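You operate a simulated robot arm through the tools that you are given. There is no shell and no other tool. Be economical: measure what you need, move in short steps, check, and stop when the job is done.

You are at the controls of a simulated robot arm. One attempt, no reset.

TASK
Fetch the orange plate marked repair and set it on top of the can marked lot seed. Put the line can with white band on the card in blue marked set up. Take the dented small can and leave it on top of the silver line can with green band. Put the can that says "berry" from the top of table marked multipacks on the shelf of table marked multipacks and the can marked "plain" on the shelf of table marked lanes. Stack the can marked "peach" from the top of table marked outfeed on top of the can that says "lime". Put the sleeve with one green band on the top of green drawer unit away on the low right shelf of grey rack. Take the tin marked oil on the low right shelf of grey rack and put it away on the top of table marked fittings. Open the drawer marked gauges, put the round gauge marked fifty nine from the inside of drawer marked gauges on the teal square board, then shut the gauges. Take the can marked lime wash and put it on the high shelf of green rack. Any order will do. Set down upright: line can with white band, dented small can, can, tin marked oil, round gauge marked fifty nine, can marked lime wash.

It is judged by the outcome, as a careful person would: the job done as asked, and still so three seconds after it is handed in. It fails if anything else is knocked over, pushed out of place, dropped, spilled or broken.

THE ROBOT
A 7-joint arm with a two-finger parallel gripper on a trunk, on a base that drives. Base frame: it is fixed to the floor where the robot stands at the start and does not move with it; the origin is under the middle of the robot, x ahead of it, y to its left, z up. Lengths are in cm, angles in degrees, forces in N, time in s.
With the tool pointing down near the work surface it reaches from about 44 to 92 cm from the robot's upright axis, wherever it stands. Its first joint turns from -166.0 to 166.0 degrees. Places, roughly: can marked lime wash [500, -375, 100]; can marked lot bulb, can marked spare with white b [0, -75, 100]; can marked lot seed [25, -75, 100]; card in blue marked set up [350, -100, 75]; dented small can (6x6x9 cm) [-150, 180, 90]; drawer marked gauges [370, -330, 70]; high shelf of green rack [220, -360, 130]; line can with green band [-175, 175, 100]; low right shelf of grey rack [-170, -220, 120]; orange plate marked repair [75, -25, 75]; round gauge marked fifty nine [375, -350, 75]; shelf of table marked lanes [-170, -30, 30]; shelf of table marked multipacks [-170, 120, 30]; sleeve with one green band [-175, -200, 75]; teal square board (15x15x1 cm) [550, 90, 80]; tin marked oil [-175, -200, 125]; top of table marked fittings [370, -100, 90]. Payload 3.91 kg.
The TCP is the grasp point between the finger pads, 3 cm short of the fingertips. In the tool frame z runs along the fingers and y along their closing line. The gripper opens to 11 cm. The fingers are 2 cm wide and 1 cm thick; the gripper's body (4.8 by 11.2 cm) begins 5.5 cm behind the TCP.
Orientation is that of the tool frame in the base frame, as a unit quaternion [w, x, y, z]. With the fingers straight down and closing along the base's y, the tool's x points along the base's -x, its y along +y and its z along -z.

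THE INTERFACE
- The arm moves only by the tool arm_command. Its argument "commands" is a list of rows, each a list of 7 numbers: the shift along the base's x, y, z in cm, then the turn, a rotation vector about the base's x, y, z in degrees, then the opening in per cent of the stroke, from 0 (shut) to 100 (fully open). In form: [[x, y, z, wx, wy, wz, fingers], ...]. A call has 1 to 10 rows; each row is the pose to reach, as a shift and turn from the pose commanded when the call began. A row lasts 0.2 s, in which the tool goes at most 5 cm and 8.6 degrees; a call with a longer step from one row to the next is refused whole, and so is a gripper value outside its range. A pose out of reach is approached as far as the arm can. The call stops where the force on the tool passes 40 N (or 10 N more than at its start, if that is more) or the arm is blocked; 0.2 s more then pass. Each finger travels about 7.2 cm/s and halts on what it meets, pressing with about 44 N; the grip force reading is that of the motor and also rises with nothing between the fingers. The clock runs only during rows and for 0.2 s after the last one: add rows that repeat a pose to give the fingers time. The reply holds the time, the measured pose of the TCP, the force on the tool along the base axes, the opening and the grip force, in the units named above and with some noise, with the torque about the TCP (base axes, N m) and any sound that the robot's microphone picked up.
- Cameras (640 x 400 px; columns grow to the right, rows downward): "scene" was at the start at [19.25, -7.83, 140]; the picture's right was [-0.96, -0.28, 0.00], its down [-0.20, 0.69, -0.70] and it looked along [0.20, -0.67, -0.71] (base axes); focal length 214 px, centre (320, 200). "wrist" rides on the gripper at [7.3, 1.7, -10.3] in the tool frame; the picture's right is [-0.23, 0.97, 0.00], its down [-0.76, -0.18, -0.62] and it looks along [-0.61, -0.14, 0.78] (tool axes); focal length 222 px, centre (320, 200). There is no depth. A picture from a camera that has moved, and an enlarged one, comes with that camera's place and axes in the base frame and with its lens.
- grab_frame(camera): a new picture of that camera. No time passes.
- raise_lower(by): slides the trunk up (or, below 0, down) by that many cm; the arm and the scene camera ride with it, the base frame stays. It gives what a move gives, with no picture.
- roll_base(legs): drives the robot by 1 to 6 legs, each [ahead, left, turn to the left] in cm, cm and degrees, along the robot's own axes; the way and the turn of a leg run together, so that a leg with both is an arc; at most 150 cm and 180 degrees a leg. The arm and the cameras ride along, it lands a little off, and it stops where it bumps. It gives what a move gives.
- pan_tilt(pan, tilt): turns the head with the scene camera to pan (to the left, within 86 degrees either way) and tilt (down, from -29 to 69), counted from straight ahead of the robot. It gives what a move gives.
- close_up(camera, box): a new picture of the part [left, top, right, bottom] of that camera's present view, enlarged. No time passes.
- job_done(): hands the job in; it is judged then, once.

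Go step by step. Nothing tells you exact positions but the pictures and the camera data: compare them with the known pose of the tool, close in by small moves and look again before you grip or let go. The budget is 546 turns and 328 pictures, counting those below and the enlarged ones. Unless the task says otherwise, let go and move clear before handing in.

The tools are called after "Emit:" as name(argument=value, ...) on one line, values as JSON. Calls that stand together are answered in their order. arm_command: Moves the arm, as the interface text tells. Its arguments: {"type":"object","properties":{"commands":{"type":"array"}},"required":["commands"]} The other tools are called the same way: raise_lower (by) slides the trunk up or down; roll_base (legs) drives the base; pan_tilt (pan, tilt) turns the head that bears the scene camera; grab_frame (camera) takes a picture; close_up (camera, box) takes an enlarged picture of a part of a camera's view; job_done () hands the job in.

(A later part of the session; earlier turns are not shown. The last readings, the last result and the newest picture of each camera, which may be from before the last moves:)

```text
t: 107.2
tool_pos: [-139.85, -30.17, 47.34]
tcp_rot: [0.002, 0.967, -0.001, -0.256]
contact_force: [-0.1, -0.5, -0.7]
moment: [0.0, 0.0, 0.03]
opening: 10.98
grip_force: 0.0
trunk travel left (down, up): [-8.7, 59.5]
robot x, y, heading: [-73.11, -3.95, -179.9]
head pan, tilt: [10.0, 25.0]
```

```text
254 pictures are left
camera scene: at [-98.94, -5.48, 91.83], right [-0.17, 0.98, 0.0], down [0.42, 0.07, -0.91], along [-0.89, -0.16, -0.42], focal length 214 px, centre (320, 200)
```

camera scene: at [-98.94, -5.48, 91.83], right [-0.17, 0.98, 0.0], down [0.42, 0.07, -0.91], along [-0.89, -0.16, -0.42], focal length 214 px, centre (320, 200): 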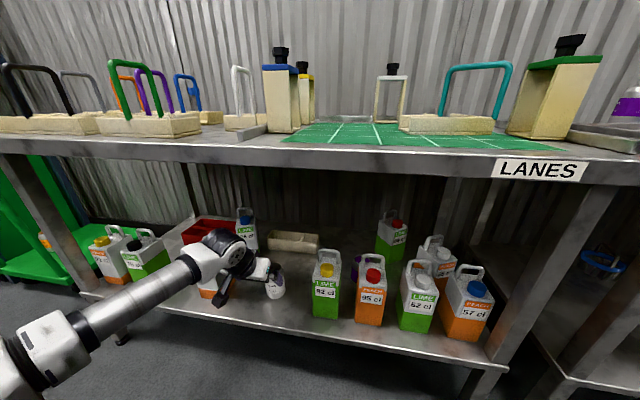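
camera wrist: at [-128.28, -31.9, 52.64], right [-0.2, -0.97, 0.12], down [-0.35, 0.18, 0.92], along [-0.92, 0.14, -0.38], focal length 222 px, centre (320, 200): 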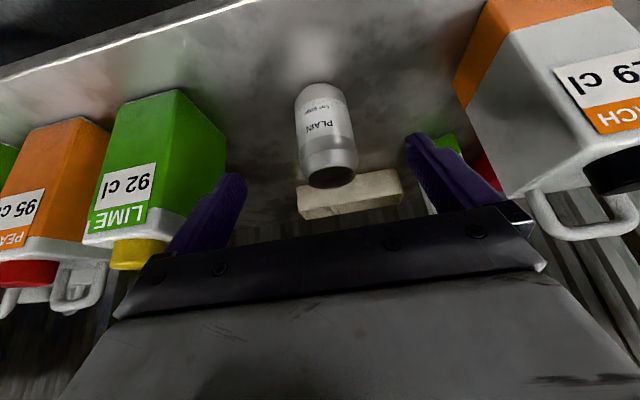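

The plain can is placed upright. I'll back out, raise the trunk, and go to berry.

Emit:
roll_base(legs=[[-28, 0, 0]])

Emit:
arm_command(commands=[[0, 4, 0, 0, 0, 0, 100], [0, 8, 0, 0, 0, 0, 100], [0, 12, 2, 0, 0, 0, 100], [0, 16, 4, 0, 0, 0, 100], [0, 20, 6, 0, 0, 0, 100], [0, 24, 8, 0, 0, 0, 100], [0, 24, 12, 0, 0, 0, 100], [0, 24, 16, 0, 0, 0, 100], [0, 24, 20, 0, 0, 0, 100]])

Emit:
raise_lower(by=40)

Emit:
raise_lower(by=15)

Emit:
roll_base(legs=[[0, -82, 0]])

Emit:
pan_tilt(pan=0, tilt=30)

Emit:
grab_frame(camera="scene")

```text
t: 109.1
tool_pos: [-112.23, -30.23, 47.21]
tcp_rot: [0.003, 0.966, 0.001, -0.257]
contact_force: [-0.3, 0.7, -0.1]
moment: [0.01, -0.02, -0.01]
opening: 11.01
grip_force: 0.1
trunk travel left (down, up): [-8.7, 59.5]
robot x, y, heading: [-45.62, -3.8, -180.0]
head pan, tilt: [10.0, 25.0]
```

```text
t: 111.1
tool_pos: [-112.04, -5.91, 67.14]
tcp_rot: [0.002, 0.967, 0.001, -0.256]
contact_force: [-0.2, -0.2, -0.7]
moment: [-0.03, -0.02, 0.0]
opening: 11.02
grip_force: 0.2
trunk travel left (down, up): [-8.7, 59.5]
robot x, y, heading: [-44.93, -3.86, -179.9]
head pan, tilt: [10.0, 25.0]
```

```text
t: 115.0
tool_pos: [-112.18, -6.03, 107.1]
tcp_rot: [0.003, 0.966, 0.001, -0.257]
contact_force: [-0.1, 0.9, 0.8]
moment: [-0.01, -0.03, 0.02]
opening: 10.99
grip_force: 0.2
trunk travel left (down, up): [-48.7, 19.5]
robot x, y, heading: [-45.31, -3.95, -180.0]
head pan, tilt: [10.0, 25.0]
```

```text
t: 116.7
tool_pos: [-112.21, -6.05, 122.12]
tcp_rot: [0.002, 0.966, 0.001, -0.257]
contact_force: [0.3, -0.1, 0.3]
moment: [0.01, 0.0, 0.01]
opening: 11.0
grip_force: 0.0
trunk travel left (down, up): [-63.7, 4.5]
robot x, y, heading: [-45.44, -3.53, -179.9]
head pan, tilt: [10.0, 25.0]
```

```text
t: 123.6
tool_pos: [-112.7, 77.21, 122.17]
tcp_rot: [0.004, 0.966, 0.006, -0.257]
contact_force: [0.2, -0.1, 0.0]
moment: [-0.03, 0.0, 0.02]
opening: 11.02
grip_force: 0.0
trunk travel left (down, up): [-63.7, 4.5]
robot x, y, heading: [-46.3, 80.28, -179.2]
head pan, tilt: [10.0, 25.0]
```

```text
t: 124.3
tool_pos: [-112.71, 77.28, 122.3]
tcp_rot: [0.004, 0.966, 0.006, -0.258]
contact_force: [0.3, -0.6, 0.2]
moment: [-0.02, 0.02, 0.0]
opening: 11.0
grip_force: 0.0
trunk travel left (down, up): [-63.7, 4.5]
robot x, y, heading: [-46.06, 80.08, -179.1]
head pan, tilt: [0.0, 30.0]
```

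```text
253 pictures are left
camera scene: at [-72.03, 79.77, 146.04], right [-0.01, 1.0, 0.0], down [0.5, 0.01, -0.87], along [-0.87, -0.01, -0.5], focal length 214 px, centre (320, 200)
```

scene: 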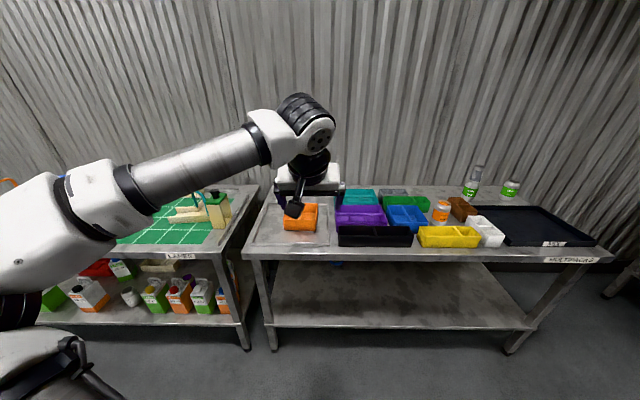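

Emit:
roll_base(legs=[[50, 0, -0.8]])

Emit:
grab_frame(camera="wrist")

Emit:
grab_frame(camera="scene")

```text
t: 127.3
tool_pos: [-163.14, 78.29, 122.24]
tcp_rot: [0.002, 0.966, -0.003, -0.257]
contact_force: [-0.2, 0.9, -0.2]
moment: [-0.02, 0.0, 0.03]
opening: 10.99
grip_force: 0.0
trunk travel left (down, up): [-63.7, 4.5]
robot x, y, heading: [-96.44, 80.12, 179.7]
head pan, tilt: [0.0, 30.0]
```

```text
252 pictures are left
camera wrist: at [-151.49, 76.42, 127.56], right [-0.2, -0.97, 0.12], down [-0.35, 0.18, 0.92], along [-0.91, 0.14, -0.38], focal length 222 px, centre (320, 200)
```

wrist: 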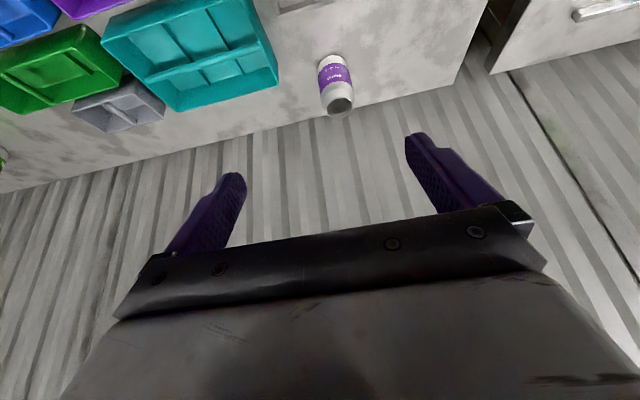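

```text
251 pictures are left
camera scene: at [-122.28, 80.05, 146.02], right [0.01, 1.0, 0.0], down [0.5, 0.0, -0.87], along [-0.87, 0.0, -0.5], focal length 214 px, centre (320, 200)
```

scene: 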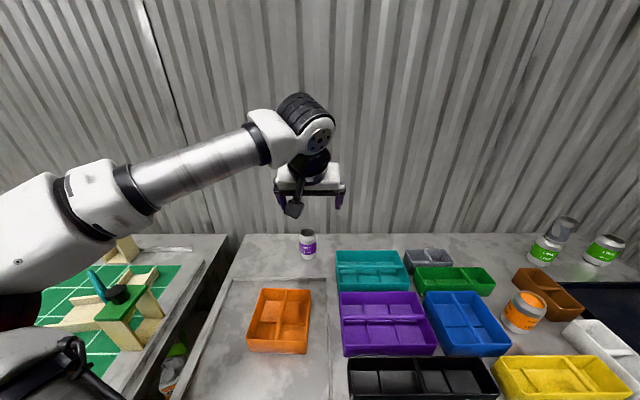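

Berry is at about [-184,75.1]. Moving above it.

Emit:
arm_command(commands=[[-3.5, -0.5, -2.5, 0, 0, 0, 100], [-7, -1, -5, 0, 0, 0, 100], [-10.5, -1.5, -7.5, 0, 0, 0, 100], [-14, -2, -10, 0, 0, 0, 100], [-17.5, -2.6, -13, 0, 0, 0, 100], [-20.8, -3.2, -16, 0, 0, 0, 100], [-20.8, -3.2, -17, 0, 0, 0, 100], [-20.8, -3.2, -17, 0, 0, 0, 100]])

Emit:
close_up(camera="wrist", box=[160, 0, 480, 200])

Emit:
close_up(camera="scene", box=[240, 170, 400, 270])

```text
t: 129.1
tool_pos: [-183.74, 75.04, 105.21]
tcp_rot: [0.0, 0.966, -0.003, -0.257]
contact_force: [0.1, -0.2, -0.2]
moment: [-0.03, -0.02, 0.01]
opening: 11.0
grip_force: 0.2
trunk travel left (down, up): [-63.7, 4.5]
robot x, y, heading: [-95.9, 79.81, 179.7]
head pan, tilt: [0.0, 30.0]
```

```text
2.00 times, centred on (320, 100) of wrist
camera zoom: at [-172.3, 73.2, 110.48], right [-0.2, -0.97, 0.12], down [-0.35, 0.18, 0.92], along [-0.91, 0.14, -0.38], focal length 444 px, centre (320, 400)
```

zoom: 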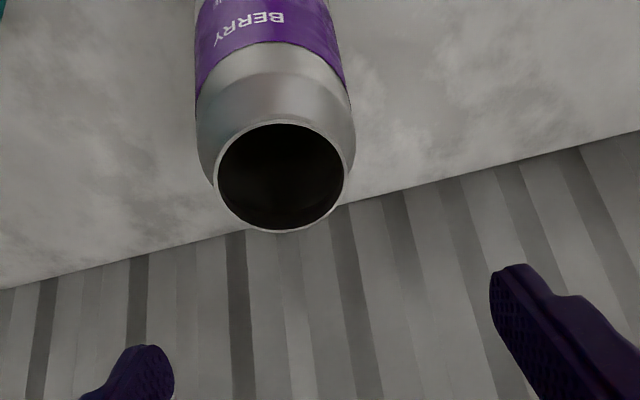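

```text
4.00 times, centred on (320, 220) of scene
camera zoom: at [-122.24, 80.05, 146.03], right [0.01, 1.0, 0.0], down [0.5, 0.0, -0.87], along [-0.87, 0.0, -0.5], focal length 858 px, centre (320, 120)
```

zoom: 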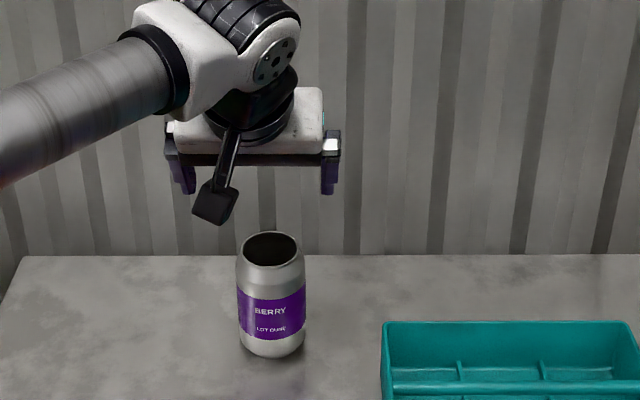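

Emit:
arm_command(commands=[[-0.4, 0.4, -4, 0, 0, 0, 100], [-0.4, 0.4, -8, 0, 0, 0, 100], [-0.4, 0.4, -12.6, 0, 0, 0, 100], [-0.4, 0.4, -12.6, 0, 0, 0, 100], [-0.4, 0.4, -12.6, 0, 0, 0, 70], [-0.4, 0.4, -12.6, 0, 0, 0, 45], [-0.4, 0.4, -12.6, 0, 0, 0, 35], [-0.4, 0.4, -12.6, 0, 0, 0, 35], [-0.4, 0.4, -12.6, 0, 0, 0, 35]])

Emit:
grab_frame(camera="wrist")

```text
t: 131.1
tool_pos: [-184.06, 75.48, 92.71]
tcp_rot: [0.002, 0.966, -0.003, -0.257]
contact_force: [0.3, -0.4, -0.4]
moment: [-0.01, 0.01, 0.0]
opening: 6.36
grip_force: 43.9
trunk travel left (down, up): [-63.7, 4.5]
robot x, y, heading: [-96.03, 79.84, 179.8]
head pan, tilt: [0.0, 30.0]
```

```text
248 pictures are left
camera wrist: at [-172.51, 73.61, 98.09], right [-0.2, -0.97, 0.12], down [-0.35, 0.18, 0.92], along [-0.91, 0.14, -0.38], focal length 222 px, centre (320, 200)
```

wrist: 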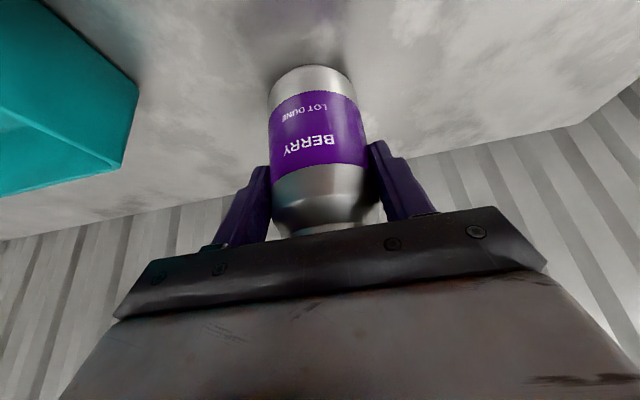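

Gripped. Lifting out and backing off to the multipacks shelf.

Emit:
arm_command(commands=[[0, 0, 4, 0, 0, 0, 35], [0, 0, 8, 0, 0, 0, 35], [0, 0, 12, 0, 0, 0, 35], [0, 0, 16, 0, 0, 0, 35], [4, 0, 18, 0, 0, 0, 35], [8, 0.5, 20, 0, 0, 0, 35], [12, 1, 22, 0, 0, 0, 35], [16, 1.5, 24, 0, 0, 0, 35], [20, 2, 26, 0, 0, 0, 35], [24, 2, 28, 0, 0, 0, 35]])

Emit:
roll_base(legs=[[-36, -4, 0]])

Emit:
raise_lower(by=-40)

Emit:
raise_lower(by=-13)

Emit:
arm_command(commands=[[1, 1, -4, 0, 0, 0, 35], [2, 2, -8, 0, 0, 0, 35], [2, 3, -12, 0, 0, 0, 35], [2, 4, -16, 0, 0, 0, 35], [2, 5, -20, 0, 0, 0, 35], [2, 5, -24, 0, 0, 0, 35], [2, 5, -26.5, 0, 0, 0, 35]])

Emit:
grab_frame(camera="scene")

Emit:
grab_frame(camera="wrist")

```text
t: 133.3
tool_pos: [-160.35, 77.17, 120.84]
tcp_rot: [0.001, 0.967, -0.003, -0.256]
contact_force: [0.6, 0.2, 0.1]
moment: [-0.01, 0.0, -0.02]
opening: 6.35
grip_force: 43.8
trunk travel left (down, up): [-63.7, 4.5]
robot x, y, heading: [-96.32, 79.92, 179.7]
head pan, tilt: [0.0, 30.0]
```

```text
t: 135.6
tool_pos: [-124.28, 80.92, 120.78]
tcp_rot: [0.003, 0.966, 0.0, -0.258]
contact_force: [0.1, 0.5, 0.5]
moment: [-0.02, -0.03, 0.01]
opening: 6.37
grip_force: 44.0
trunk travel left (down, up): [-63.7, 4.5]
robot x, y, heading: [-60.51, 83.78, 179.9]
head pan, tilt: [0.0, 30.0]
```

```text
t: 139.4
tool_pos: [-124.39, 80.8, 80.81]
tcp_rot: [0.003, 0.966, 0.0, -0.257]
contact_force: [-1.2, -1.1, -0.4]
moment: [0.01, -0.02, -0.03]
opening: 6.31
grip_force: 43.9
trunk travel left (down, up): [-23.7, 44.5]
robot x, y, heading: [-60.44, 83.97, 179.9]
head pan, tilt: [0.0, 30.0]
```

```text
t: 141.0
tool_pos: [-124.49, 80.96, 67.83]
tcp_rot: [0.003, 0.966, 0.0, -0.258]
contact_force: [-0.7, 0.8, -1.0]
moment: [0.02, -0.01, 0.0]
opening: 6.36
grip_force: 43.6
trunk travel left (down, up): [-10.7, 57.5]
robot x, y, heading: [-60.15, 83.95, 179.8]
head pan, tilt: [0.0, 30.0]
```

```text
t: 142.6
tool_pos: [-122.37, 86.06, 41.37]
tcp_rot: [0.001, 0.966, -0.001, -0.257]
contact_force: [1.1, -0.1, -0.2]
moment: [-0.02, -0.02, 0.0]
opening: 6.35
grip_force: 44.7
trunk travel left (down, up): [-10.7, 57.5]
robot x, y, heading: [-60.27, 83.83, 179.9]
head pan, tilt: [0.0, 30.0]
```

```text
247 pictures are left
camera scene: at [-86.18, 83.79, 93.04], right [0.0, 1.0, 0.0], down [0.5, 0.0, -0.87], along [-0.87, 0.0, -0.5], focal length 214 px, centre (320, 200)
```

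scene: 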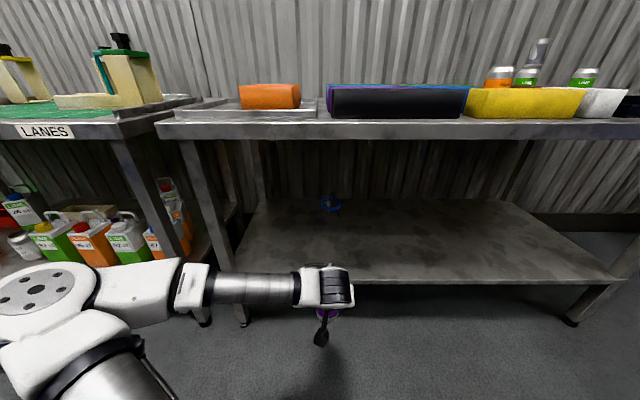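

```text
246 pictures are left
camera wrist: at [-110.85, 84.27, 46.71], right [-0.2, -0.97, 0.12], down [-0.35, 0.18, 0.92], along [-0.92, 0.14, -0.38], focal length 222 px, centre (320, 200)
```

wrist: 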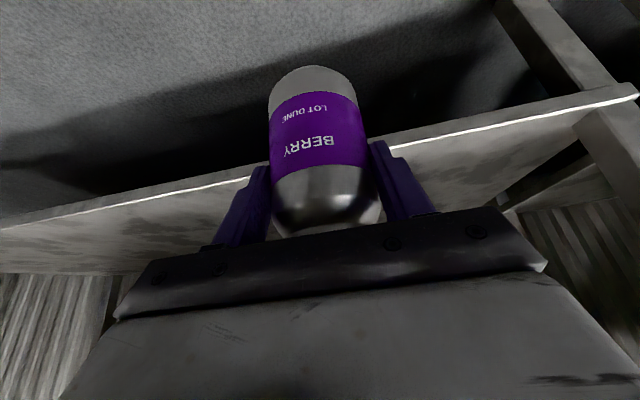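

The forearm would come close to the left leg, so I'll shift right 45 cm and repeat the geometry that worked before.

Emit:
roll_base(legs=[[0, -46, 0]])

Emit:
arm_command(commands=[[0, -4, 0.5, 0, 0, 0, 35], [0, -8, 1, 0, 0, 0, 35], [0, -12, 1.5, 0, 0, 0, 35], [0, -16, 2, 0, 0, 0, 35], [0, -20, 2.5, 0, 0, 0, 35], [0, -24, 2.5, 0, 0, 0, 35], [0, -28, 2.5, 0, 0, 0, 35]])

Emit:
roll_base(legs=[[12, 0, 0]])

Emit:
grab_frame(camera="scene")

```text
t: 146.8
tool_pos: [-122.18, 133.24, 41.31]
tcp_rot: [0.001, 0.967, -0.004, -0.256]
contact_force: [0.2, 0.0, -1.2]
moment: [0.0, 0.01, -0.03]
opening: 6.32
grip_force: 44.3
trunk travel left (down, up): [-10.7, 57.5]
robot x, y, heading: [-60.06, 130.44, 179.8]
head pan, tilt: [0.0, 30.0]
```

```text
t: 148.4
tool_pos: [-122.18, 105.28, 43.92]
tcp_rot: [0.0, 0.966, -0.004, -0.257]
contact_force: [0.5, 0.1, -0.6]
moment: [-0.02, -0.04, 0.0]
opening: 6.34
grip_force: 43.8
trunk travel left (down, up): [-10.7, 57.5]
robot x, y, heading: [-60.2, 130.55, 179.7]
head pan, tilt: [0.0, 30.0]
```

```text
t: 149.6
tool_pos: [-133.92, 105.25, 44.03]
tcp_rot: [0.002, 0.966, -0.001, -0.257]
contact_force: [-0.4, 0.3, -1.1]
moment: [0.03, 0.0, 0.0]
opening: 6.34
grip_force: 44.0
trunk travel left (down, up): [-10.7, 57.5]
robot x, y, heading: [-71.85, 130.54, 179.7]
head pan, tilt: [0.0, 30.0]
```

```text
245 pictures are left
camera scene: at [-97.91, 130.71, 93.04], right [0.0, 1.0, 0.0], down [0.5, 0.0, -0.87], along [-0.87, 0.0, -0.5], focal length 214 px, centre (320, 200)
```

scene: 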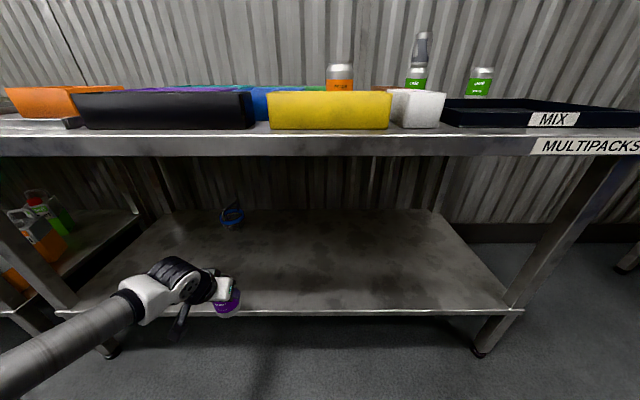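

Emit:
arm_command(commands=[[-3.5, 0, 0, 0, 0, 0, 35], [-7, 0, 0, 0, 0, 0, 35], [-10.5, 0, 0, 0, 0, 0, 35], [-13, 0, -1, 0, 0, 0, 35], [-15, 0, -2.5, 0, 0, 0, 35], [-15, 0, -3.5, 0, 0, 0, 35], [-15, 0, -4.5, 0, 0, 0, 35], [-15, 0, -5.3, 0, 0, 0, 35]])

Emit:
grab_frame(camera="wrist")

```text
t: 151.4
tool_pos: [-149.02, 105.19, 38.54]
tcp_rot: [0.001, 0.966, -0.002, -0.258]
contact_force: [0.3, 0.3, 0.0]
moment: [0.07, -0.01, -0.05]
opening: 6.35
grip_force: 44.2
trunk travel left (down, up): [-10.7, 57.5]
robot x, y, heading: [-71.69, 131.17, 179.8]
head pan, tilt: [0.0, 30.0]
```

```text
244 pictures are left
camera wrist: at [-137.46, 103.49, 44.02], right [-0.2, -0.97, 0.12], down [-0.35, 0.18, 0.92], along [-0.91, 0.14, -0.38], focal length 222 px, centre (320, 200)
```

wrist: 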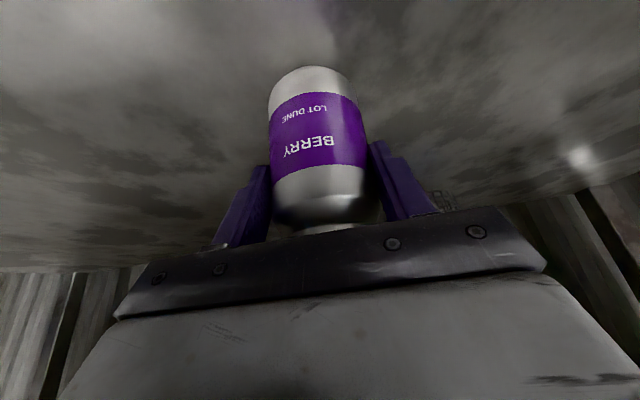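

Emit:
arm_command(commands=[[0, 0, -0.3, 0, 0, 0, 35], [0, 0, -0.6, 0, 0, 0, 35], [0, 0, -0.9, 0, 0, 0, 35], [0, 0, -1.2, 0, 0, 0, 35], [0, 0, -1.5, 0, 0, 0, 35], [0, 0, -1.8, 0, 0, 0, 35]])

```text
t: 152.8
tool_pos: [-149.29, 105.14, 37.44]
tcp_rot: [0.001, 0.965, -0.003, -0.261]
contact_force: [-0.9, 1.9, 32.2]
moment: [0.23, 0.45, -0.02]
opening: 6.34
grip_force: 44.1
trunk travel left (down, up): [-10.7, 57.5]
robot x, y, heading: [-71.74, 130.6, 179.8]
head pan, tilt: [0.0, 30.0]
```

Contact made. Releasing and backing out.

Emit:
arm_command(commands=[[0, 0, 0.5, 0, 0, 0, 35], [0, 0, 0.5, 0, 0, 0, 60], [0, 0, 0.5, 0, 0, 0, 80], [0, 0, 0.5, 0, 0, 0, 100], [0, 0, 0.5, 0, 0, 0, 100], [1.5, 0, 3, 0, 0, 0, 100], [3, 0, 5.6, 0, 0, 0, 100], [5, 0, 9, 0, 0, 0, 100], [9, 0, 10, 0, 0, 0, 100]])

Emit:
roll_base(legs=[[-28, 0, 0]])

Emit:
grab_frame(camera="scene")

Emit:
arm_command(commands=[[0, 4, 0, 0, 0, 0, 100], [0, 8, 0, 0, 0, 0, 100], [0, 12, 2, 0, 0, 0, 100], [0, 16, 4, 0, 0, 0, 100], [0, 20, 6, 0, 0, 0, 100], [0, 24, 8, 0, 0, 0, 100], [0, 24, 12, 0, 0, 0, 100], [0, 24, 16, 0, 0, 0, 100], [0, 24, 20, 0, 0, 0, 100]])

Emit:
raise_lower(by=40)

Emit:
raise_lower(by=17)

```text
t: 154.8
tool_pos: [-139.83, 105.19, 47.12]
tcp_rot: [0.002, 0.966, -0.001, -0.257]
contact_force: [-0.5, -0.4, -0.4]
moment: [-0.01, -0.03, -0.01]
opening: 11.01
grip_force: 0.1
trunk travel left (down, up): [-10.7, 57.5]
robot x, y, heading: [-72.08, 130.27, 179.7]
head pan, tilt: [0.0, 30.0]
```

```text
t: 156.8
tool_pos: [-111.64, 105.29, 46.93]
tcp_rot: [0.0, 0.966, -0.005, -0.257]
contact_force: [-0.6, -0.4, -0.4]
moment: [-0.06, 0.02, 0.01]
opening: 10.99
grip_force: 0.1
trunk travel left (down, up): [-10.7, 57.5]
robot x, y, heading: [-43.19, 130.96, 179.4]
head pan, tilt: [0.0, 30.0]
```

```text
243 pictures are left
camera scene: at [-69.53, 130.68, 93.04], right [0.01, 1.0, 0.0], down [0.5, 0.0, -0.87], along [-0.87, 0.01, -0.5], focal length 214 px, centre (320, 200)
```

scene: 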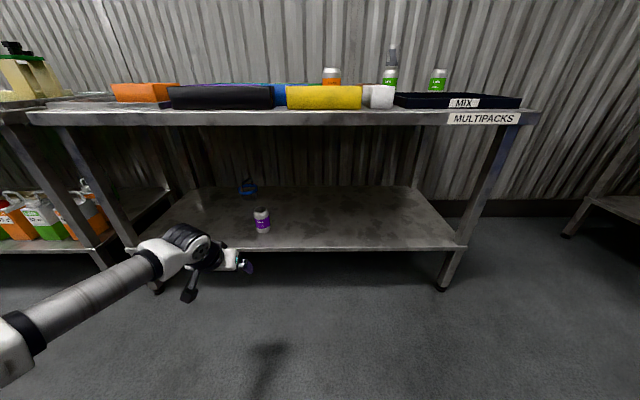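

```text
t: 158.8
tool_pos: [-111.54, 129.46, 66.98]
tcp_rot: [-0.001, 0.966, -0.006, -0.257]
contact_force: [-0.6, 0.0, 0.1]
moment: [0.02, 0.02, -0.02]
opening: 11.0
grip_force: 0.1
trunk travel left (down, up): [-10.7, 57.5]
robot x, y, heading: [-43.65, 130.35, 179.6]
head pan, tilt: [0.0, 30.0]
```

```text
t: 162.6
tool_pos: [-111.42, 129.5, 106.94]
tcp_rot: [0.001, 0.966, -0.006, -0.258]
contact_force: [0.5, -0.4, 0.1]
moment: [-0.01, 0.0, -0.04]
opening: 10.99
grip_force: 0.0
trunk travel left (down, up): [-50.7, 17.5]
robot x, y, heading: [-42.97, 130.22, 179.3]
head pan, tilt: [0.0, 30.0]
```

```text
t: 164.5
tool_pos: [-111.47, 129.43, 123.88]
tcp_rot: [0.001, 0.966, -0.006, -0.258]
contact_force: [0.5, -0.6, -0.3]
moment: [-0.02, 0.0, 0.0]
opening: 11.01
grip_force: 0.2
trunk travel left (down, up): [-67.7, 0.5]
robot x, y, heading: [-43.24, 130.53, 179.3]
head pan, tilt: [0.0, 30.0]
```

Berry is done. Next is the grey rack and green drawer unit. I'll drive through the aisle between lanes and outfeed.

Emit:
roll_base(legs=[[0, 125, 0.6], [54, 0, 0]])

Emit:
pan_tilt(pan=70, tilt=35)

Emit:
grab_frame(camera="scene")

```text
t: 177.1
tool_pos: [-165.09, 2.92, 123.86]
tcp_rot: [0.004, 0.966, 0.006, -0.257]
contact_force: [-0.4, -0.4, 0.3]
moment: [0.0, 0.02, -0.02]
opening: 11.01
grip_force: 0.1
trunk travel left (down, up): [-67.7, 0.5]
robot x, y, heading: [-97.1, 5.19, -179.4]
head pan, tilt: [0.0, 30.0]
```

```text
t: 178.5
tool_pos: [-165.0, 3.0, 123.93]
tcp_rot: [0.004, 0.966, 0.005, -0.257]
contact_force: [0.0, 0.6, -1.1]
moment: [0.01, 0.0, -0.02]
opening: 10.98
grip_force: 0.2
trunk travel left (down, up): [-67.7, 0.5]
robot x, y, heading: [-97.03, 5.65, -179.5]
head pan, tilt: [70.0, 35.0]
```

```text
242 pictures are left
camera scene: at [-116.85, -3.07, 149.26], right [-0.94, 0.33, 0.0], down [0.19, 0.54, -0.82], along [-0.27, -0.77, -0.57], focal length 214 px, centre (320, 200)
```

scene: 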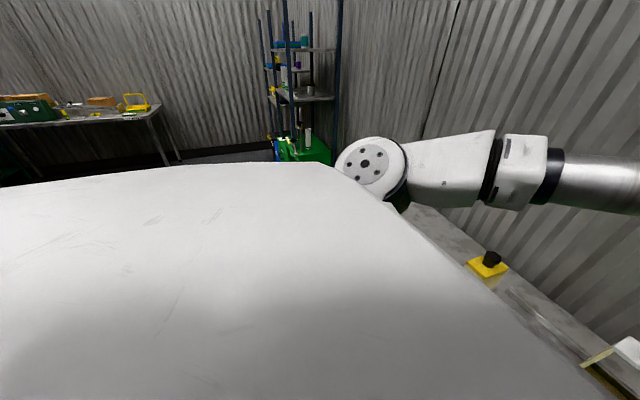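

Emit:
roll_base(legs=[[0, 0, -0.6], [0, 75, 0], [0, 75, 0]])

Emit:
pan_tilt(pan=20, tilt=25)

Emit:
grab_frame(camera="scene")

```text
t: 190.8
tool_pos: [-166.83, -144.29, 123.92]
tcp_rot: [0.001, 0.967, -0.006, -0.256]
contact_force: [0.7, 0.0, 0.1]
moment: [0.01, -0.03, -0.01]
opening: 11.0
grip_force: 0.0
trunk travel left (down, up): [-67.7, 0.5]
robot x, y, heading: [-98.97, -143.77, 179.2]
head pan, tilt: [70.0, 35.0]
```

```text
t: 192.0
tool_pos: [-166.93, -144.34, 124.02]
tcp_rot: [0.001, 0.966, -0.006, -0.257]
contact_force: [-0.8, 0.2, 0.2]
moment: [-0.02, -0.03, 0.02]
opening: 11.02
grip_force: 0.1
trunk travel left (down, up): [-67.7, 0.5]
robot x, y, heading: [-98.7, -143.03, 179.4]
head pan, tilt: [20.0, 25.0]
```

```text
241 pictures are left
camera scene: at [-124.54, -146.29, 150.83], right [-0.33, 0.94, 0.0], down [0.4, 0.14, -0.91], along [-0.85, -0.3, -0.42], focal length 214 px, centre (320, 200)
```

scene: 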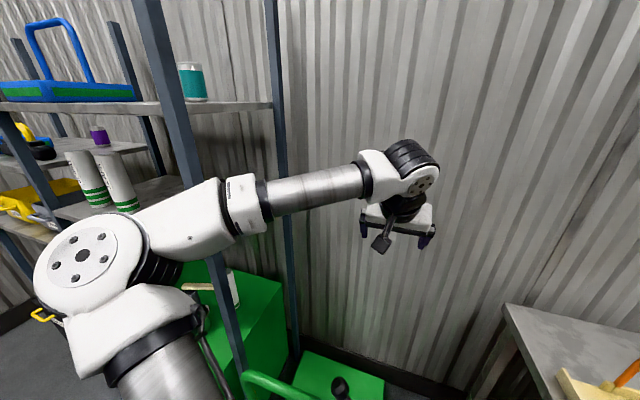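

Emit:
roll_base(legs=[[-35, 0, 0.6], [0, 62, 0]])

Emit:
pan_tilt(pan=0, tilt=30)

Emit:
grab_frame(camera="scene")

```text
t: 199.3
tool_pos: [-131.56, -208.48, 123.95]
tcp_rot: [0.002, 0.966, 0.0, -0.257]
contact_force: [0.4, -0.5, -0.1]
moment: [-0.01, 0.0, 0.02]
opening: 11.0
grip_force: 0.0
trunk travel left (down, up): [-67.7, 0.5]
robot x, y, heading: [-63.52, -206.56, -179.8]
head pan, tilt: [20.0, 25.0]
```

```text
t: 200.1
tool_pos: [-131.55, -208.51, 123.89]
tcp_rot: [0.002, 0.966, 0.001, -0.257]
contact_force: [-0.4, 0.3, 0.2]
moment: [0.0, -0.03, -0.03]
opening: 11.01
grip_force: 0.1
trunk travel left (down, up): [-67.7, 0.5]
robot x, y, heading: [-63.3, -206.75, -179.9]
head pan, tilt: [0.0, 30.0]
```

```text
240 pictures are left
camera scene: at [-89.66, -206.79, 150.04], right [0.0, 1.0, 0.0], down [0.5, 0.0, -0.87], along [-0.87, 0.0, -0.5], focal length 214 px, centre (320, 200)
```

scene: 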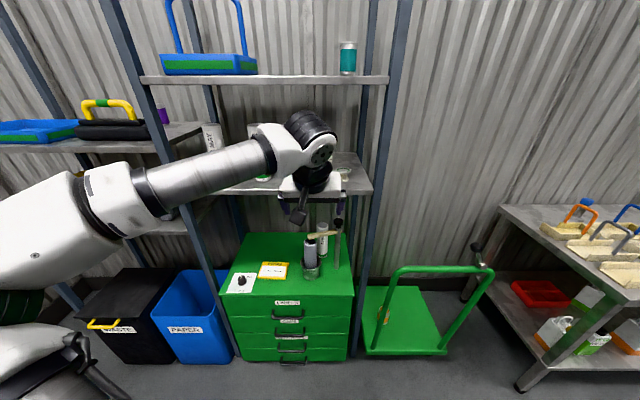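

Emit:
close_up(camera="scene", box=[190, 100, 390, 300])

Emit:
grab_frame(camera="wrist")

```text
2.00 times, centred on (290, 200) of scene
camera zoom: at [-89.66, -206.79, 150.04], right [0.0, 1.0, 0.0], down [0.5, 0.0, -0.87], along [-0.87, 0.0, -0.5], focal length 429 px, centre (380, 200)
```

zoom: 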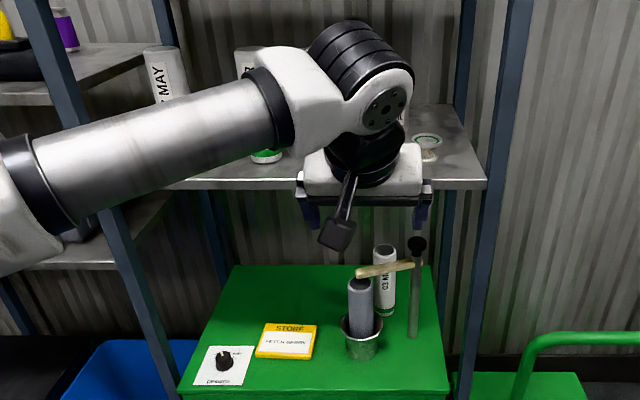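

```text
238 pictures are left
camera wrist: at [-120.13, -210.18, 129.28], right [-0.2, -0.97, 0.12], down [-0.35, 0.18, 0.92], along [-0.92, 0.14, -0.38], focal length 222 px, centre (320, 200)
```

wrist: 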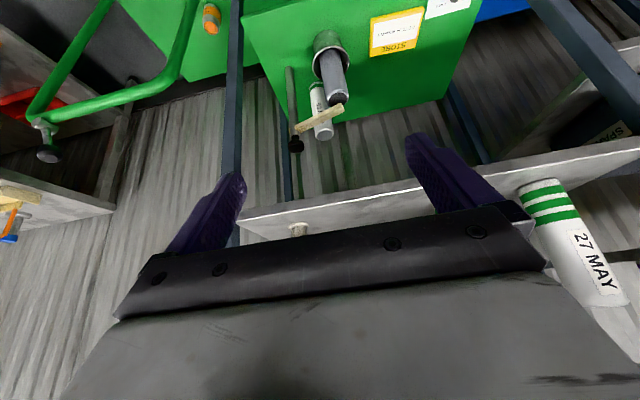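

Emit:
close_up(camera="wrist", box=[240, 10, 440, 160])

Emit:
close_up(camera="scene", box=[280, 200, 370, 290])

```text
2.67 times, centred on (340, 85) of wrist
camera zoom: at [-120.13, -210.18, 129.28], right [-0.2, -0.97, 0.12], down [-0.35, 0.18, 0.92], along [-0.92, 0.14, -0.38], focal length 592 px, centre (267, 507)
```

zoom: 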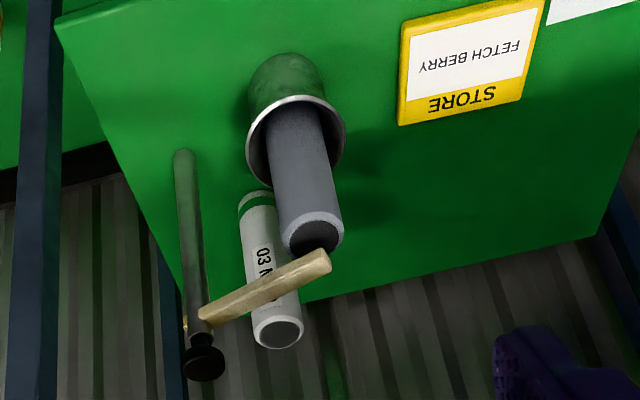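

```text
4.44 times, centred on (325, 245) of scene
camera zoom: at [-89.66, -206.79, 150.04], right [0.0, 1.0, 0.0], down [0.5, 0.0, -0.87], along [-0.87, 0.0, -0.5], focal length 953 px, centre (298, 0)
```

zoom: 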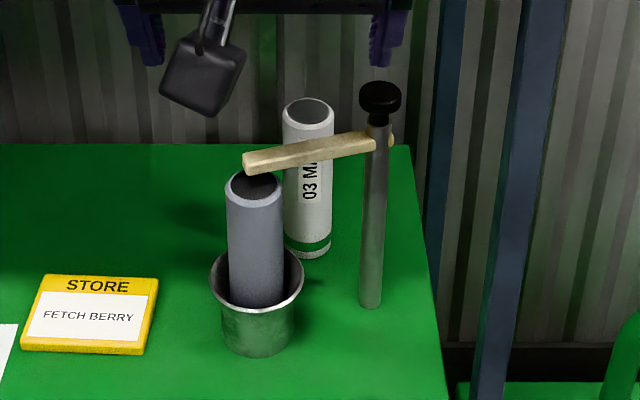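

The sleeve stands under the shelf at about [-169,-206], behind a mandrel cup and a swing-arm. I'll come at it horizontally from the left, with the tool pointing +y and the camera up. First I'll reorient the tool in free space.

Emit:
arm_command(commands=[[2, 0, 0, 0, -8, 0, 100], [4, 0, 0, 0, -16, 0, 100], [6, 0, 0, 0, -24, 0, 100], [8, 0, 0, 0, -30, 0, 100]])

Emit:
arm_command(commands=[[0, 0, 0, 0, 0, 8.5, 100], [0, 0, 0, 0, 0, 17, 100], [0, 0, 0, 0, 0, 25.5, 100], [0, 0, 0, 0, 0, 34, 100], [0, 0, 0, 0, 0, 42.5, 100], [0, 0, 0, 0, 0, 51, 100], [0, 0, 0, 0, 0, 59.5, 100], [0, 0, 0, 0, 0, 68, 100], [0, 0, 0, 0, 0, 76.5, 100], [0, 0, 0, 0, 0, 85, 100]])

Emit:
arm_command(commands=[[0, 0, 0, 0, 0, 5, 100], [0, 0, 0, 0, 0, 5, 100]])

Emit:
arm_command(commands=[[0, 1, 0, 8.5, 0, 0, 100], [0, 2, 0, 17, 0, 0, 100], [0, 3, 0, 25.5, 0, 0, 100], [0, 4, 0, 34, 0, 0, 100], [0, 5, 0, 42.5, 0, 0, 100], [0, 6, 0, 51, 0, 0, 100], [0, 7, 0, 59.5, 0, 0, 100], [0, 8, 0, 68, 0, 0, 100], [0, 9, 0, 76.5, 0, 0, 100], [0, 10, 0, 85, 0, 0, 100]])

Emit:
grab_frame(camera="scene")

```text
t: 201.1
tool_pos: [-123.66, -208.57, 123.89]
tcp_rot: [0.001, 1.0, -0.001, 0.004]
contact_force: [0.4, -0.4, 0.1]
moment: [-0.03, 0.0, 0.03]
opening: 11.01
grip_force: 0.0
trunk travel left (down, up): [-67.7, 0.5]
robot x, y, heading: [-63.6, -206.78, -180.0]
head pan, tilt: [0.0, 30.0]
```

```text
t: 203.3
tool_pos: [-123.78, -208.43, 123.93]
tcp_rot: [0.001, 0.737, 0.676, 0.002]
contact_force: [0.1, 0.2, 0.2]
moment: [0.0, -0.03, -0.01]
opening: 10.97
grip_force: 0.1
trunk travel left (down, up): [-67.7, 0.5]
robot x, y, heading: [-63.64, -206.82, -179.9]
head pan, tilt: [0.0, 30.0]
```

```text
t: 203.9
tool_pos: [-123.66, -208.4, 123.94]
tcp_rot: [0.002, 0.707, 0.707, 0.003]
contact_force: [0.5, 0.6, -0.5]
moment: [0.0, -0.02, 0.01]
opening: 10.99
grip_force: 0.1
trunk travel left (down, up): [-67.7, 0.5]
robot x, y, heading: [-63.77, -206.49, -180.0]
head pan, tilt: [0.0, 30.0]
```

```text
t: 206.1
tool_pos: [-123.6, -198.49, 123.97]
tcp_rot: [-0.478, 0.521, 0.518, 0.481]
contact_force: [0.1, 0.0, -0.2]
moment: [-0.02, -0.03, 0.01]
opening: 10.99
grip_force: 0.3
trunk travel left (down, up): [-67.7, 0.5]
robot x, y, heading: [-63.55, -206.95, -179.7]
head pan, tilt: [0.0, 30.0]
```

```text
235 pictures are left
camera scene: at [-89.69, -206.76, 150.04], right [0.0, 1.0, 0.0], down [0.5, 0.0, -0.87], along [-0.87, 0.0, -0.5], focal length 214 px, centre (320, 200)
```

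scene: 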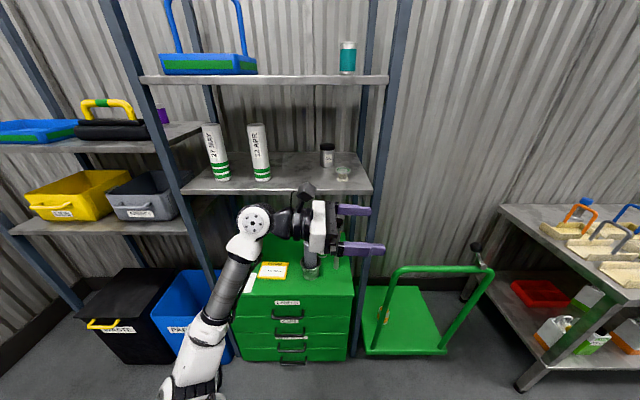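

Emit:
close_up(camera="scene", box=[180, 110, 390, 250])

Emit:
close_up(camera="scene", box=[300, 20, 390, 200])

```text
2.86 times, centred on (285, 180) of scene
camera zoom: at [-89.69, -206.76, 150.04], right [0.0, 1.0, 0.0], down [0.5, 0.0, -0.87], along [-0.87, 0.0, -0.5], focal length 613 px, centre (420, 257)
```

zoom: 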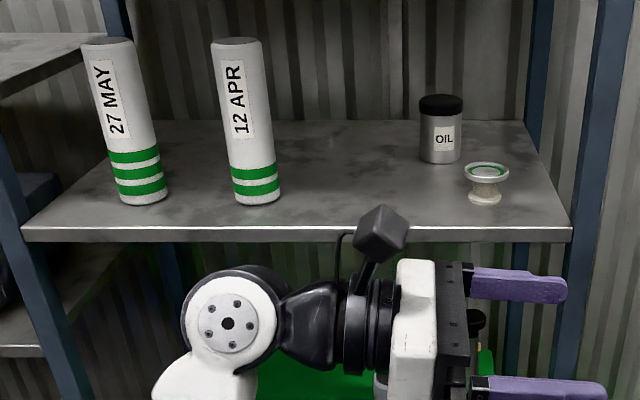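

```text
2.22 times, centred on (345, 110) of scene
camera zoom: at [-89.69, -206.76, 150.04], right [0.0, 1.0, 0.0], down [0.5, 0.0, -0.87], along [-0.87, 0.0, -0.5], focal length 477 px, centre (264, 400)
```

zoom: 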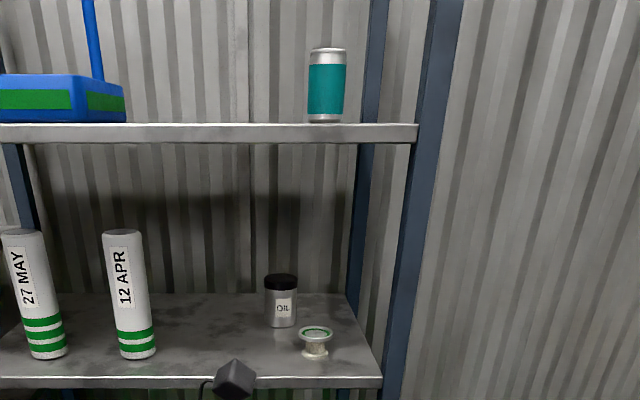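

Oil tin is at about [-180,-204] and there is room for the sleeve at around y=-217 on the shelf. I'll finish the tool tilt, lower the trunk, and position left of the sleeve.

Emit:
arm_command(commands=[[0, 0, 0, 5, 0, 0, 60], [0, 0, 0, 5, 0, 0, 60], [0, 0, 0, 5, 0, 0, 60]])

Emit:
roll_base(legs=[[0, 22, 0]])

Emit:
raise_lower(by=-38)

Emit:
roll_base(legs=[[15, 0, 0]])

Emit:
grab_frame(camera="scene")

Emit:
grab_frame(camera="wrist")

```text
t: 206.9
tool_pos: [-123.68, -198.35, 124.0]
tcp_rot: [-0.5, 0.5, 0.498, 0.502]
contact_force: [0.4, 0.6, 1.0]
moment: [0.0, -0.03, -0.02]
opening: 6.61
grip_force: 0.1
trunk travel left (down, up): [-67.7, 0.5]
robot x, y, heading: [-63.76, -206.92, -179.9]
head pan, tilt: [0.0, 30.0]
```

```text
t: 209.2
tool_pos: [-123.76, -220.26, 124.07]
tcp_rot: [-0.5, 0.501, 0.498, 0.502]
contact_force: [-0.1, -0.5, -0.3]
moment: [0.01, -0.02, -0.05]
opening: 6.57
grip_force: 0.2
trunk travel left (down, up): [-67.7, 0.5]
robot x, y, heading: [-63.86, -228.34, -179.8]
head pan, tilt: [0.0, 30.0]
```

```text
t: 212.9
tool_pos: [-123.61, -220.23, 85.92]
tcp_rot: [0.501, -0.499, -0.499, -0.501]
contact_force: [-0.4, -0.4, -0.1]
moment: [-0.02, 0.01, 0.03]
opening: 6.59
grip_force: 0.0
trunk travel left (down, up): [-29.7, 38.5]
robot x, y, heading: [-63.21, -228.24, -179.8]
head pan, tilt: [0.0, 30.0]
```

```text
t: 214.2
tool_pos: [-138.7, -220.07, 85.98]
tcp_rot: [-0.5, 0.5, 0.498, 0.501]
contact_force: [0.5, 0.6, 0.8]
moment: [0.01, 0.03, -0.01]
opening: 6.59
grip_force: 0.1
trunk travel left (down, up): [-29.7, 38.5]
robot x, y, heading: [-78.47, -228.14, -179.8]
head pan, tilt: [0.0, 30.0]
```

```text
232 pictures are left
camera scene: at [-104.67, -228.42, 112.04], right [0.0, 1.0, 0.0], down [0.5, 0.0, -0.87], along [-0.87, 0.0, -0.5], focal length 214 px, centre (320, 200)
```

scene: 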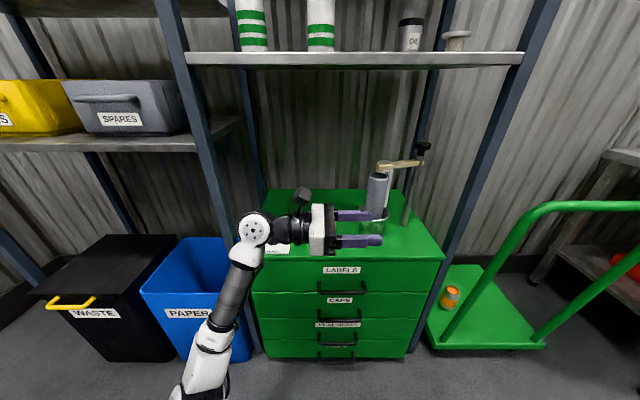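

```text
231 pictures are left
camera wrist: at [-136.93, -230.52, 93.15], right [0.97, 0.0, -0.23], down [-0.18, -0.62, -0.76], along [-0.14, 0.78, -0.6], focal length 222 px, centre (320, 200)
```

wrist: 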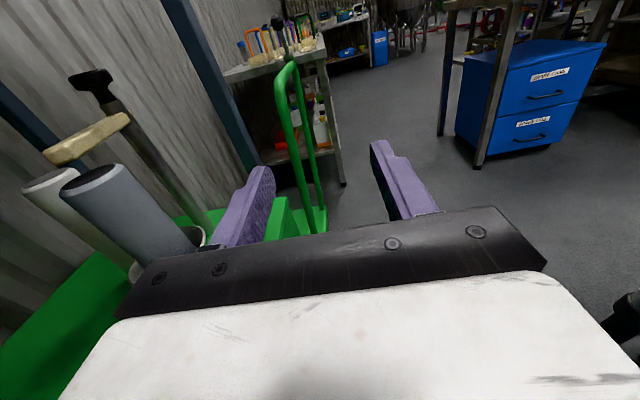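

Triangulated the sleeve at about [-176,-205.8], z 66–86, and the mandrel cup at about [-161.5,-212]. I'll move in with y kept at -225, well left of the cup.

Emit:
arm_command(commands=[[0, -2.5, 0, 0, 0, 0, 75], [0, -5, 0, 0, 0, 0, 75]])

Emit:
roll_base(legs=[[22, 0, -0.2]])

Emit:
arm_command(commands=[[-4, 0, -1.5, 0, 0, 0, 75], [-8, 0, -3, 0, 0, 0, 75], [-12, 0, -5, 0, 0, 0, 75], [-15, 0, -7, 0, 0, 0, 75], [-15, 0, -9, 0, 0, 0, 75], [-15, 0, -9, 0, 0, 0, 75]])

Emit:
grab_frame(camera="scene")

Emit:
grab_frame(camera="wrist")

```text
t: 214.8
tool_pos: [-138.78, -225.03, 86.09]
tcp_rot: [-0.5, 0.5, 0.499, 0.501]
contact_force: [0.4, 0.5, 0.2]
moment: [-0.01, -0.01, -0.03]
opening: 8.23
grip_force: 0.3
trunk travel left (down, up): [-29.7, 38.5]
robot x, y, heading: [-78.36, -228.44, -180.1]
head pan, tilt: [0.0, 30.0]
```

```text
t: 216.6
tool_pos: [-158.05, -224.97, 86.84]
tcp_rot: [0.51, -0.509, -0.493, -0.487]
contact_force: [-0.5, 0.7, -0.2]
moment: [0.02, 0.02, 0.02]
opening: 8.25
grip_force: 0.1
trunk travel left (down, up): [-29.7, 38.5]
robot x, y, heading: [-99.72, -227.89, 179.9]
head pan, tilt: [0.0, 30.0]
stopped in leg 1: the robot was blocked; the commanded pose is now the measured one
```

```text
t: 218.2
tool_pos: [-164.44, -228.18, 84.09]
tcp_rot: [0.542, -0.538, -0.489, -0.421]
contact_force: [0.6, 0.2, 0.3]
moment: [-0.01, 0.01, 0.08]
opening: 8.23
grip_force: 0.1
trunk travel left (down, up): [-29.7, 38.5]
robot x, y, heading: [-93.07, -227.83, -179.6]
head pan, tilt: [0.0, 30.0]
stopped in row 6: the arm was blocked; the commanded pose is now the measured one
```

```text
230 pictures are left
camera scene: at [-117.28, -227.34, 112.8], right [-0.01, 1.0, -0.01], down [0.48, 0.0, -0.88], along [-0.88, -0.01, -0.48], focal length 214 px, centre (320, 200)
```

scene: 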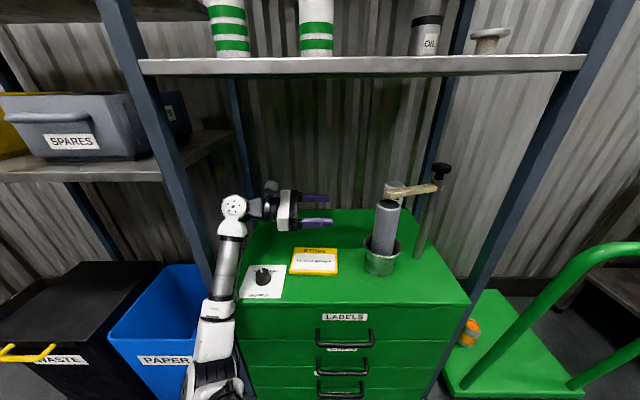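

```text
229 pictures are left
camera wrist: at [-160.7, -237.84, 91.4], right [0.92, 0.05, -0.39], down [-0.25, -0.68, -0.68], along [-0.3, 0.73, -0.62], focal length 222 px, centre (320, 200)
```

wrist: 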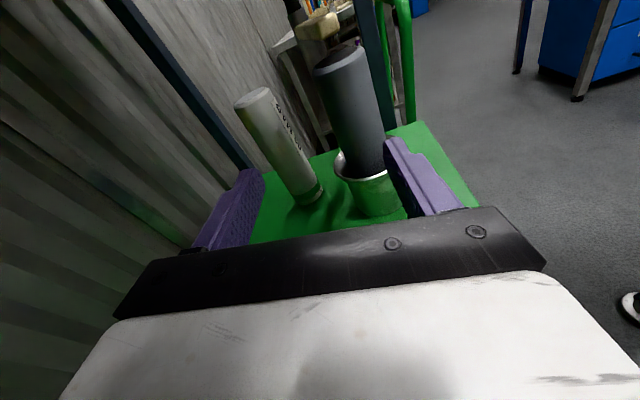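

The elbow, below the drawer top level, touched something. I'm backing straight out and checking that nothing has shifted.

Emit:
roll_base(legs=[[-30, 0, 0]])

Emit:
grab_frame(camera="scene")

```text
t: 220.2
tool_pos: [-137.48, -228.57, 80.84]
tcp_rot: [0.534, -0.518, -0.499, -0.444]
contact_force: [-0.4, -0.5, 0.2]
moment: [0.03, -0.03, 0.02]
opening: 8.24
grip_force: 0.0
trunk travel left (down, up): [-29.7, 38.5]
robot x, y, heading: [-64.48, -228.04, -179.6]
head pan, tilt: [0.0, 30.0]
```

```text
228 pictures are left
camera scene: at [-90.27, -228.03, 112.04], right [-0.01, 1.0, 0.0], down [0.5, 0.0, -0.87], along [-0.87, -0.01, -0.5], focal length 214 px, centre (320, 200)
```

scene: 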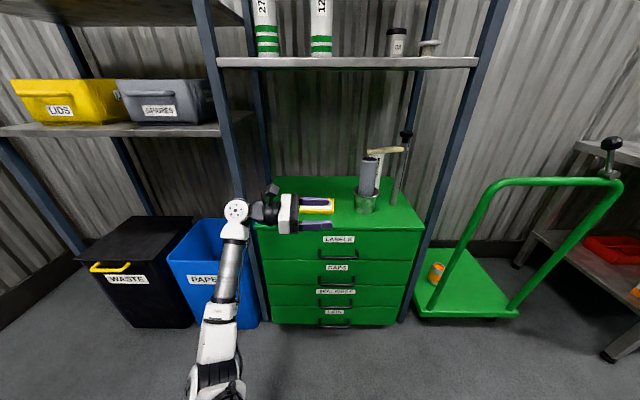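

Nothing moved. The base front met the drawer unit at about x=-99, and the wrist met the left post. I'll restore the tool attitude and enter higher (z 98) and further right.

Emit:
arm_command(commands=[[0, 1, 2, 1.1, -3.1, -2, 75], [0, 2, 5, 2.2, -6.2, -4.1, 75], [0, 2, 9, 2.2, -6.2, -4.1, 75], [0, 2, 13, 2.2, -6.2, -4.1, 75], [0, 2, 17, 2.2, -6.2, -4.1, 75], [0, 2, 17.5, 2.2, -6.2, -4.1, 75]])

Emit:
roll_base(legs=[[28, -7, -0.4]])

Emit:
grab_frame(camera="scene")

Emit:
grab_frame(camera="wrist")

```text
t: 221.6
tool_pos: [-137.5, -226.49, 98.39]
tcp_rot: [0.501, -0.499, -0.501, -0.499]
contact_force: [0.6, -0.6, -0.3]
moment: [0.01, 0.04, 0.03]
opening: 8.23
grip_force: 0.1
trunk travel left (down, up): [-29.7, 38.5]
robot x, y, heading: [-63.81, -227.8, -179.4]
head pan, tilt: [0.0, 30.0]
```

```text
t: 223.6
tool_pos: [-165.47, -219.47, 98.3]
tcp_rot: [-0.501, 0.499, 0.501, 0.499]
contact_force: [-0.2, -0.2, 0.5]
moment: [0.02, -0.04, -0.01]
opening: 8.24
grip_force: 0.0
trunk travel left (down, up): [-29.7, 38.5]
robot x, y, heading: [-92.75, -220.81, -179.4]
head pan, tilt: [0.0, 30.0]
```

```text
227 pictures are left
camera scene: at [-118.39, -221.16, 112.04], right [-0.01, 1.0, 0.0], down [0.5, 0.0, -0.87], along [-0.87, -0.01, -0.5], focal length 214 px, centre (320, 200)
```

scene: 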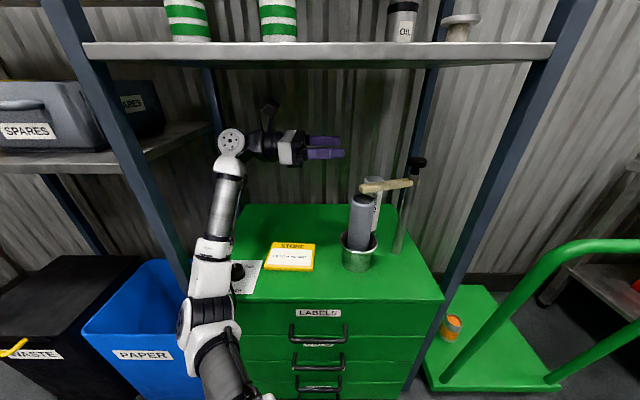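

```text
226 pictures are left
camera wrist: at [-163.78, -229.9, 105.59], right [0.97, 0.0, -0.23], down [-0.18, -0.62, -0.76], along [-0.14, 0.78, -0.61], focal length 222 px, centre (320, 200)
```

wrist: 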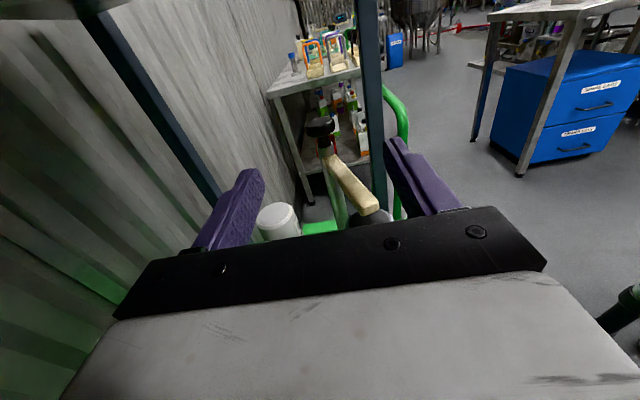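

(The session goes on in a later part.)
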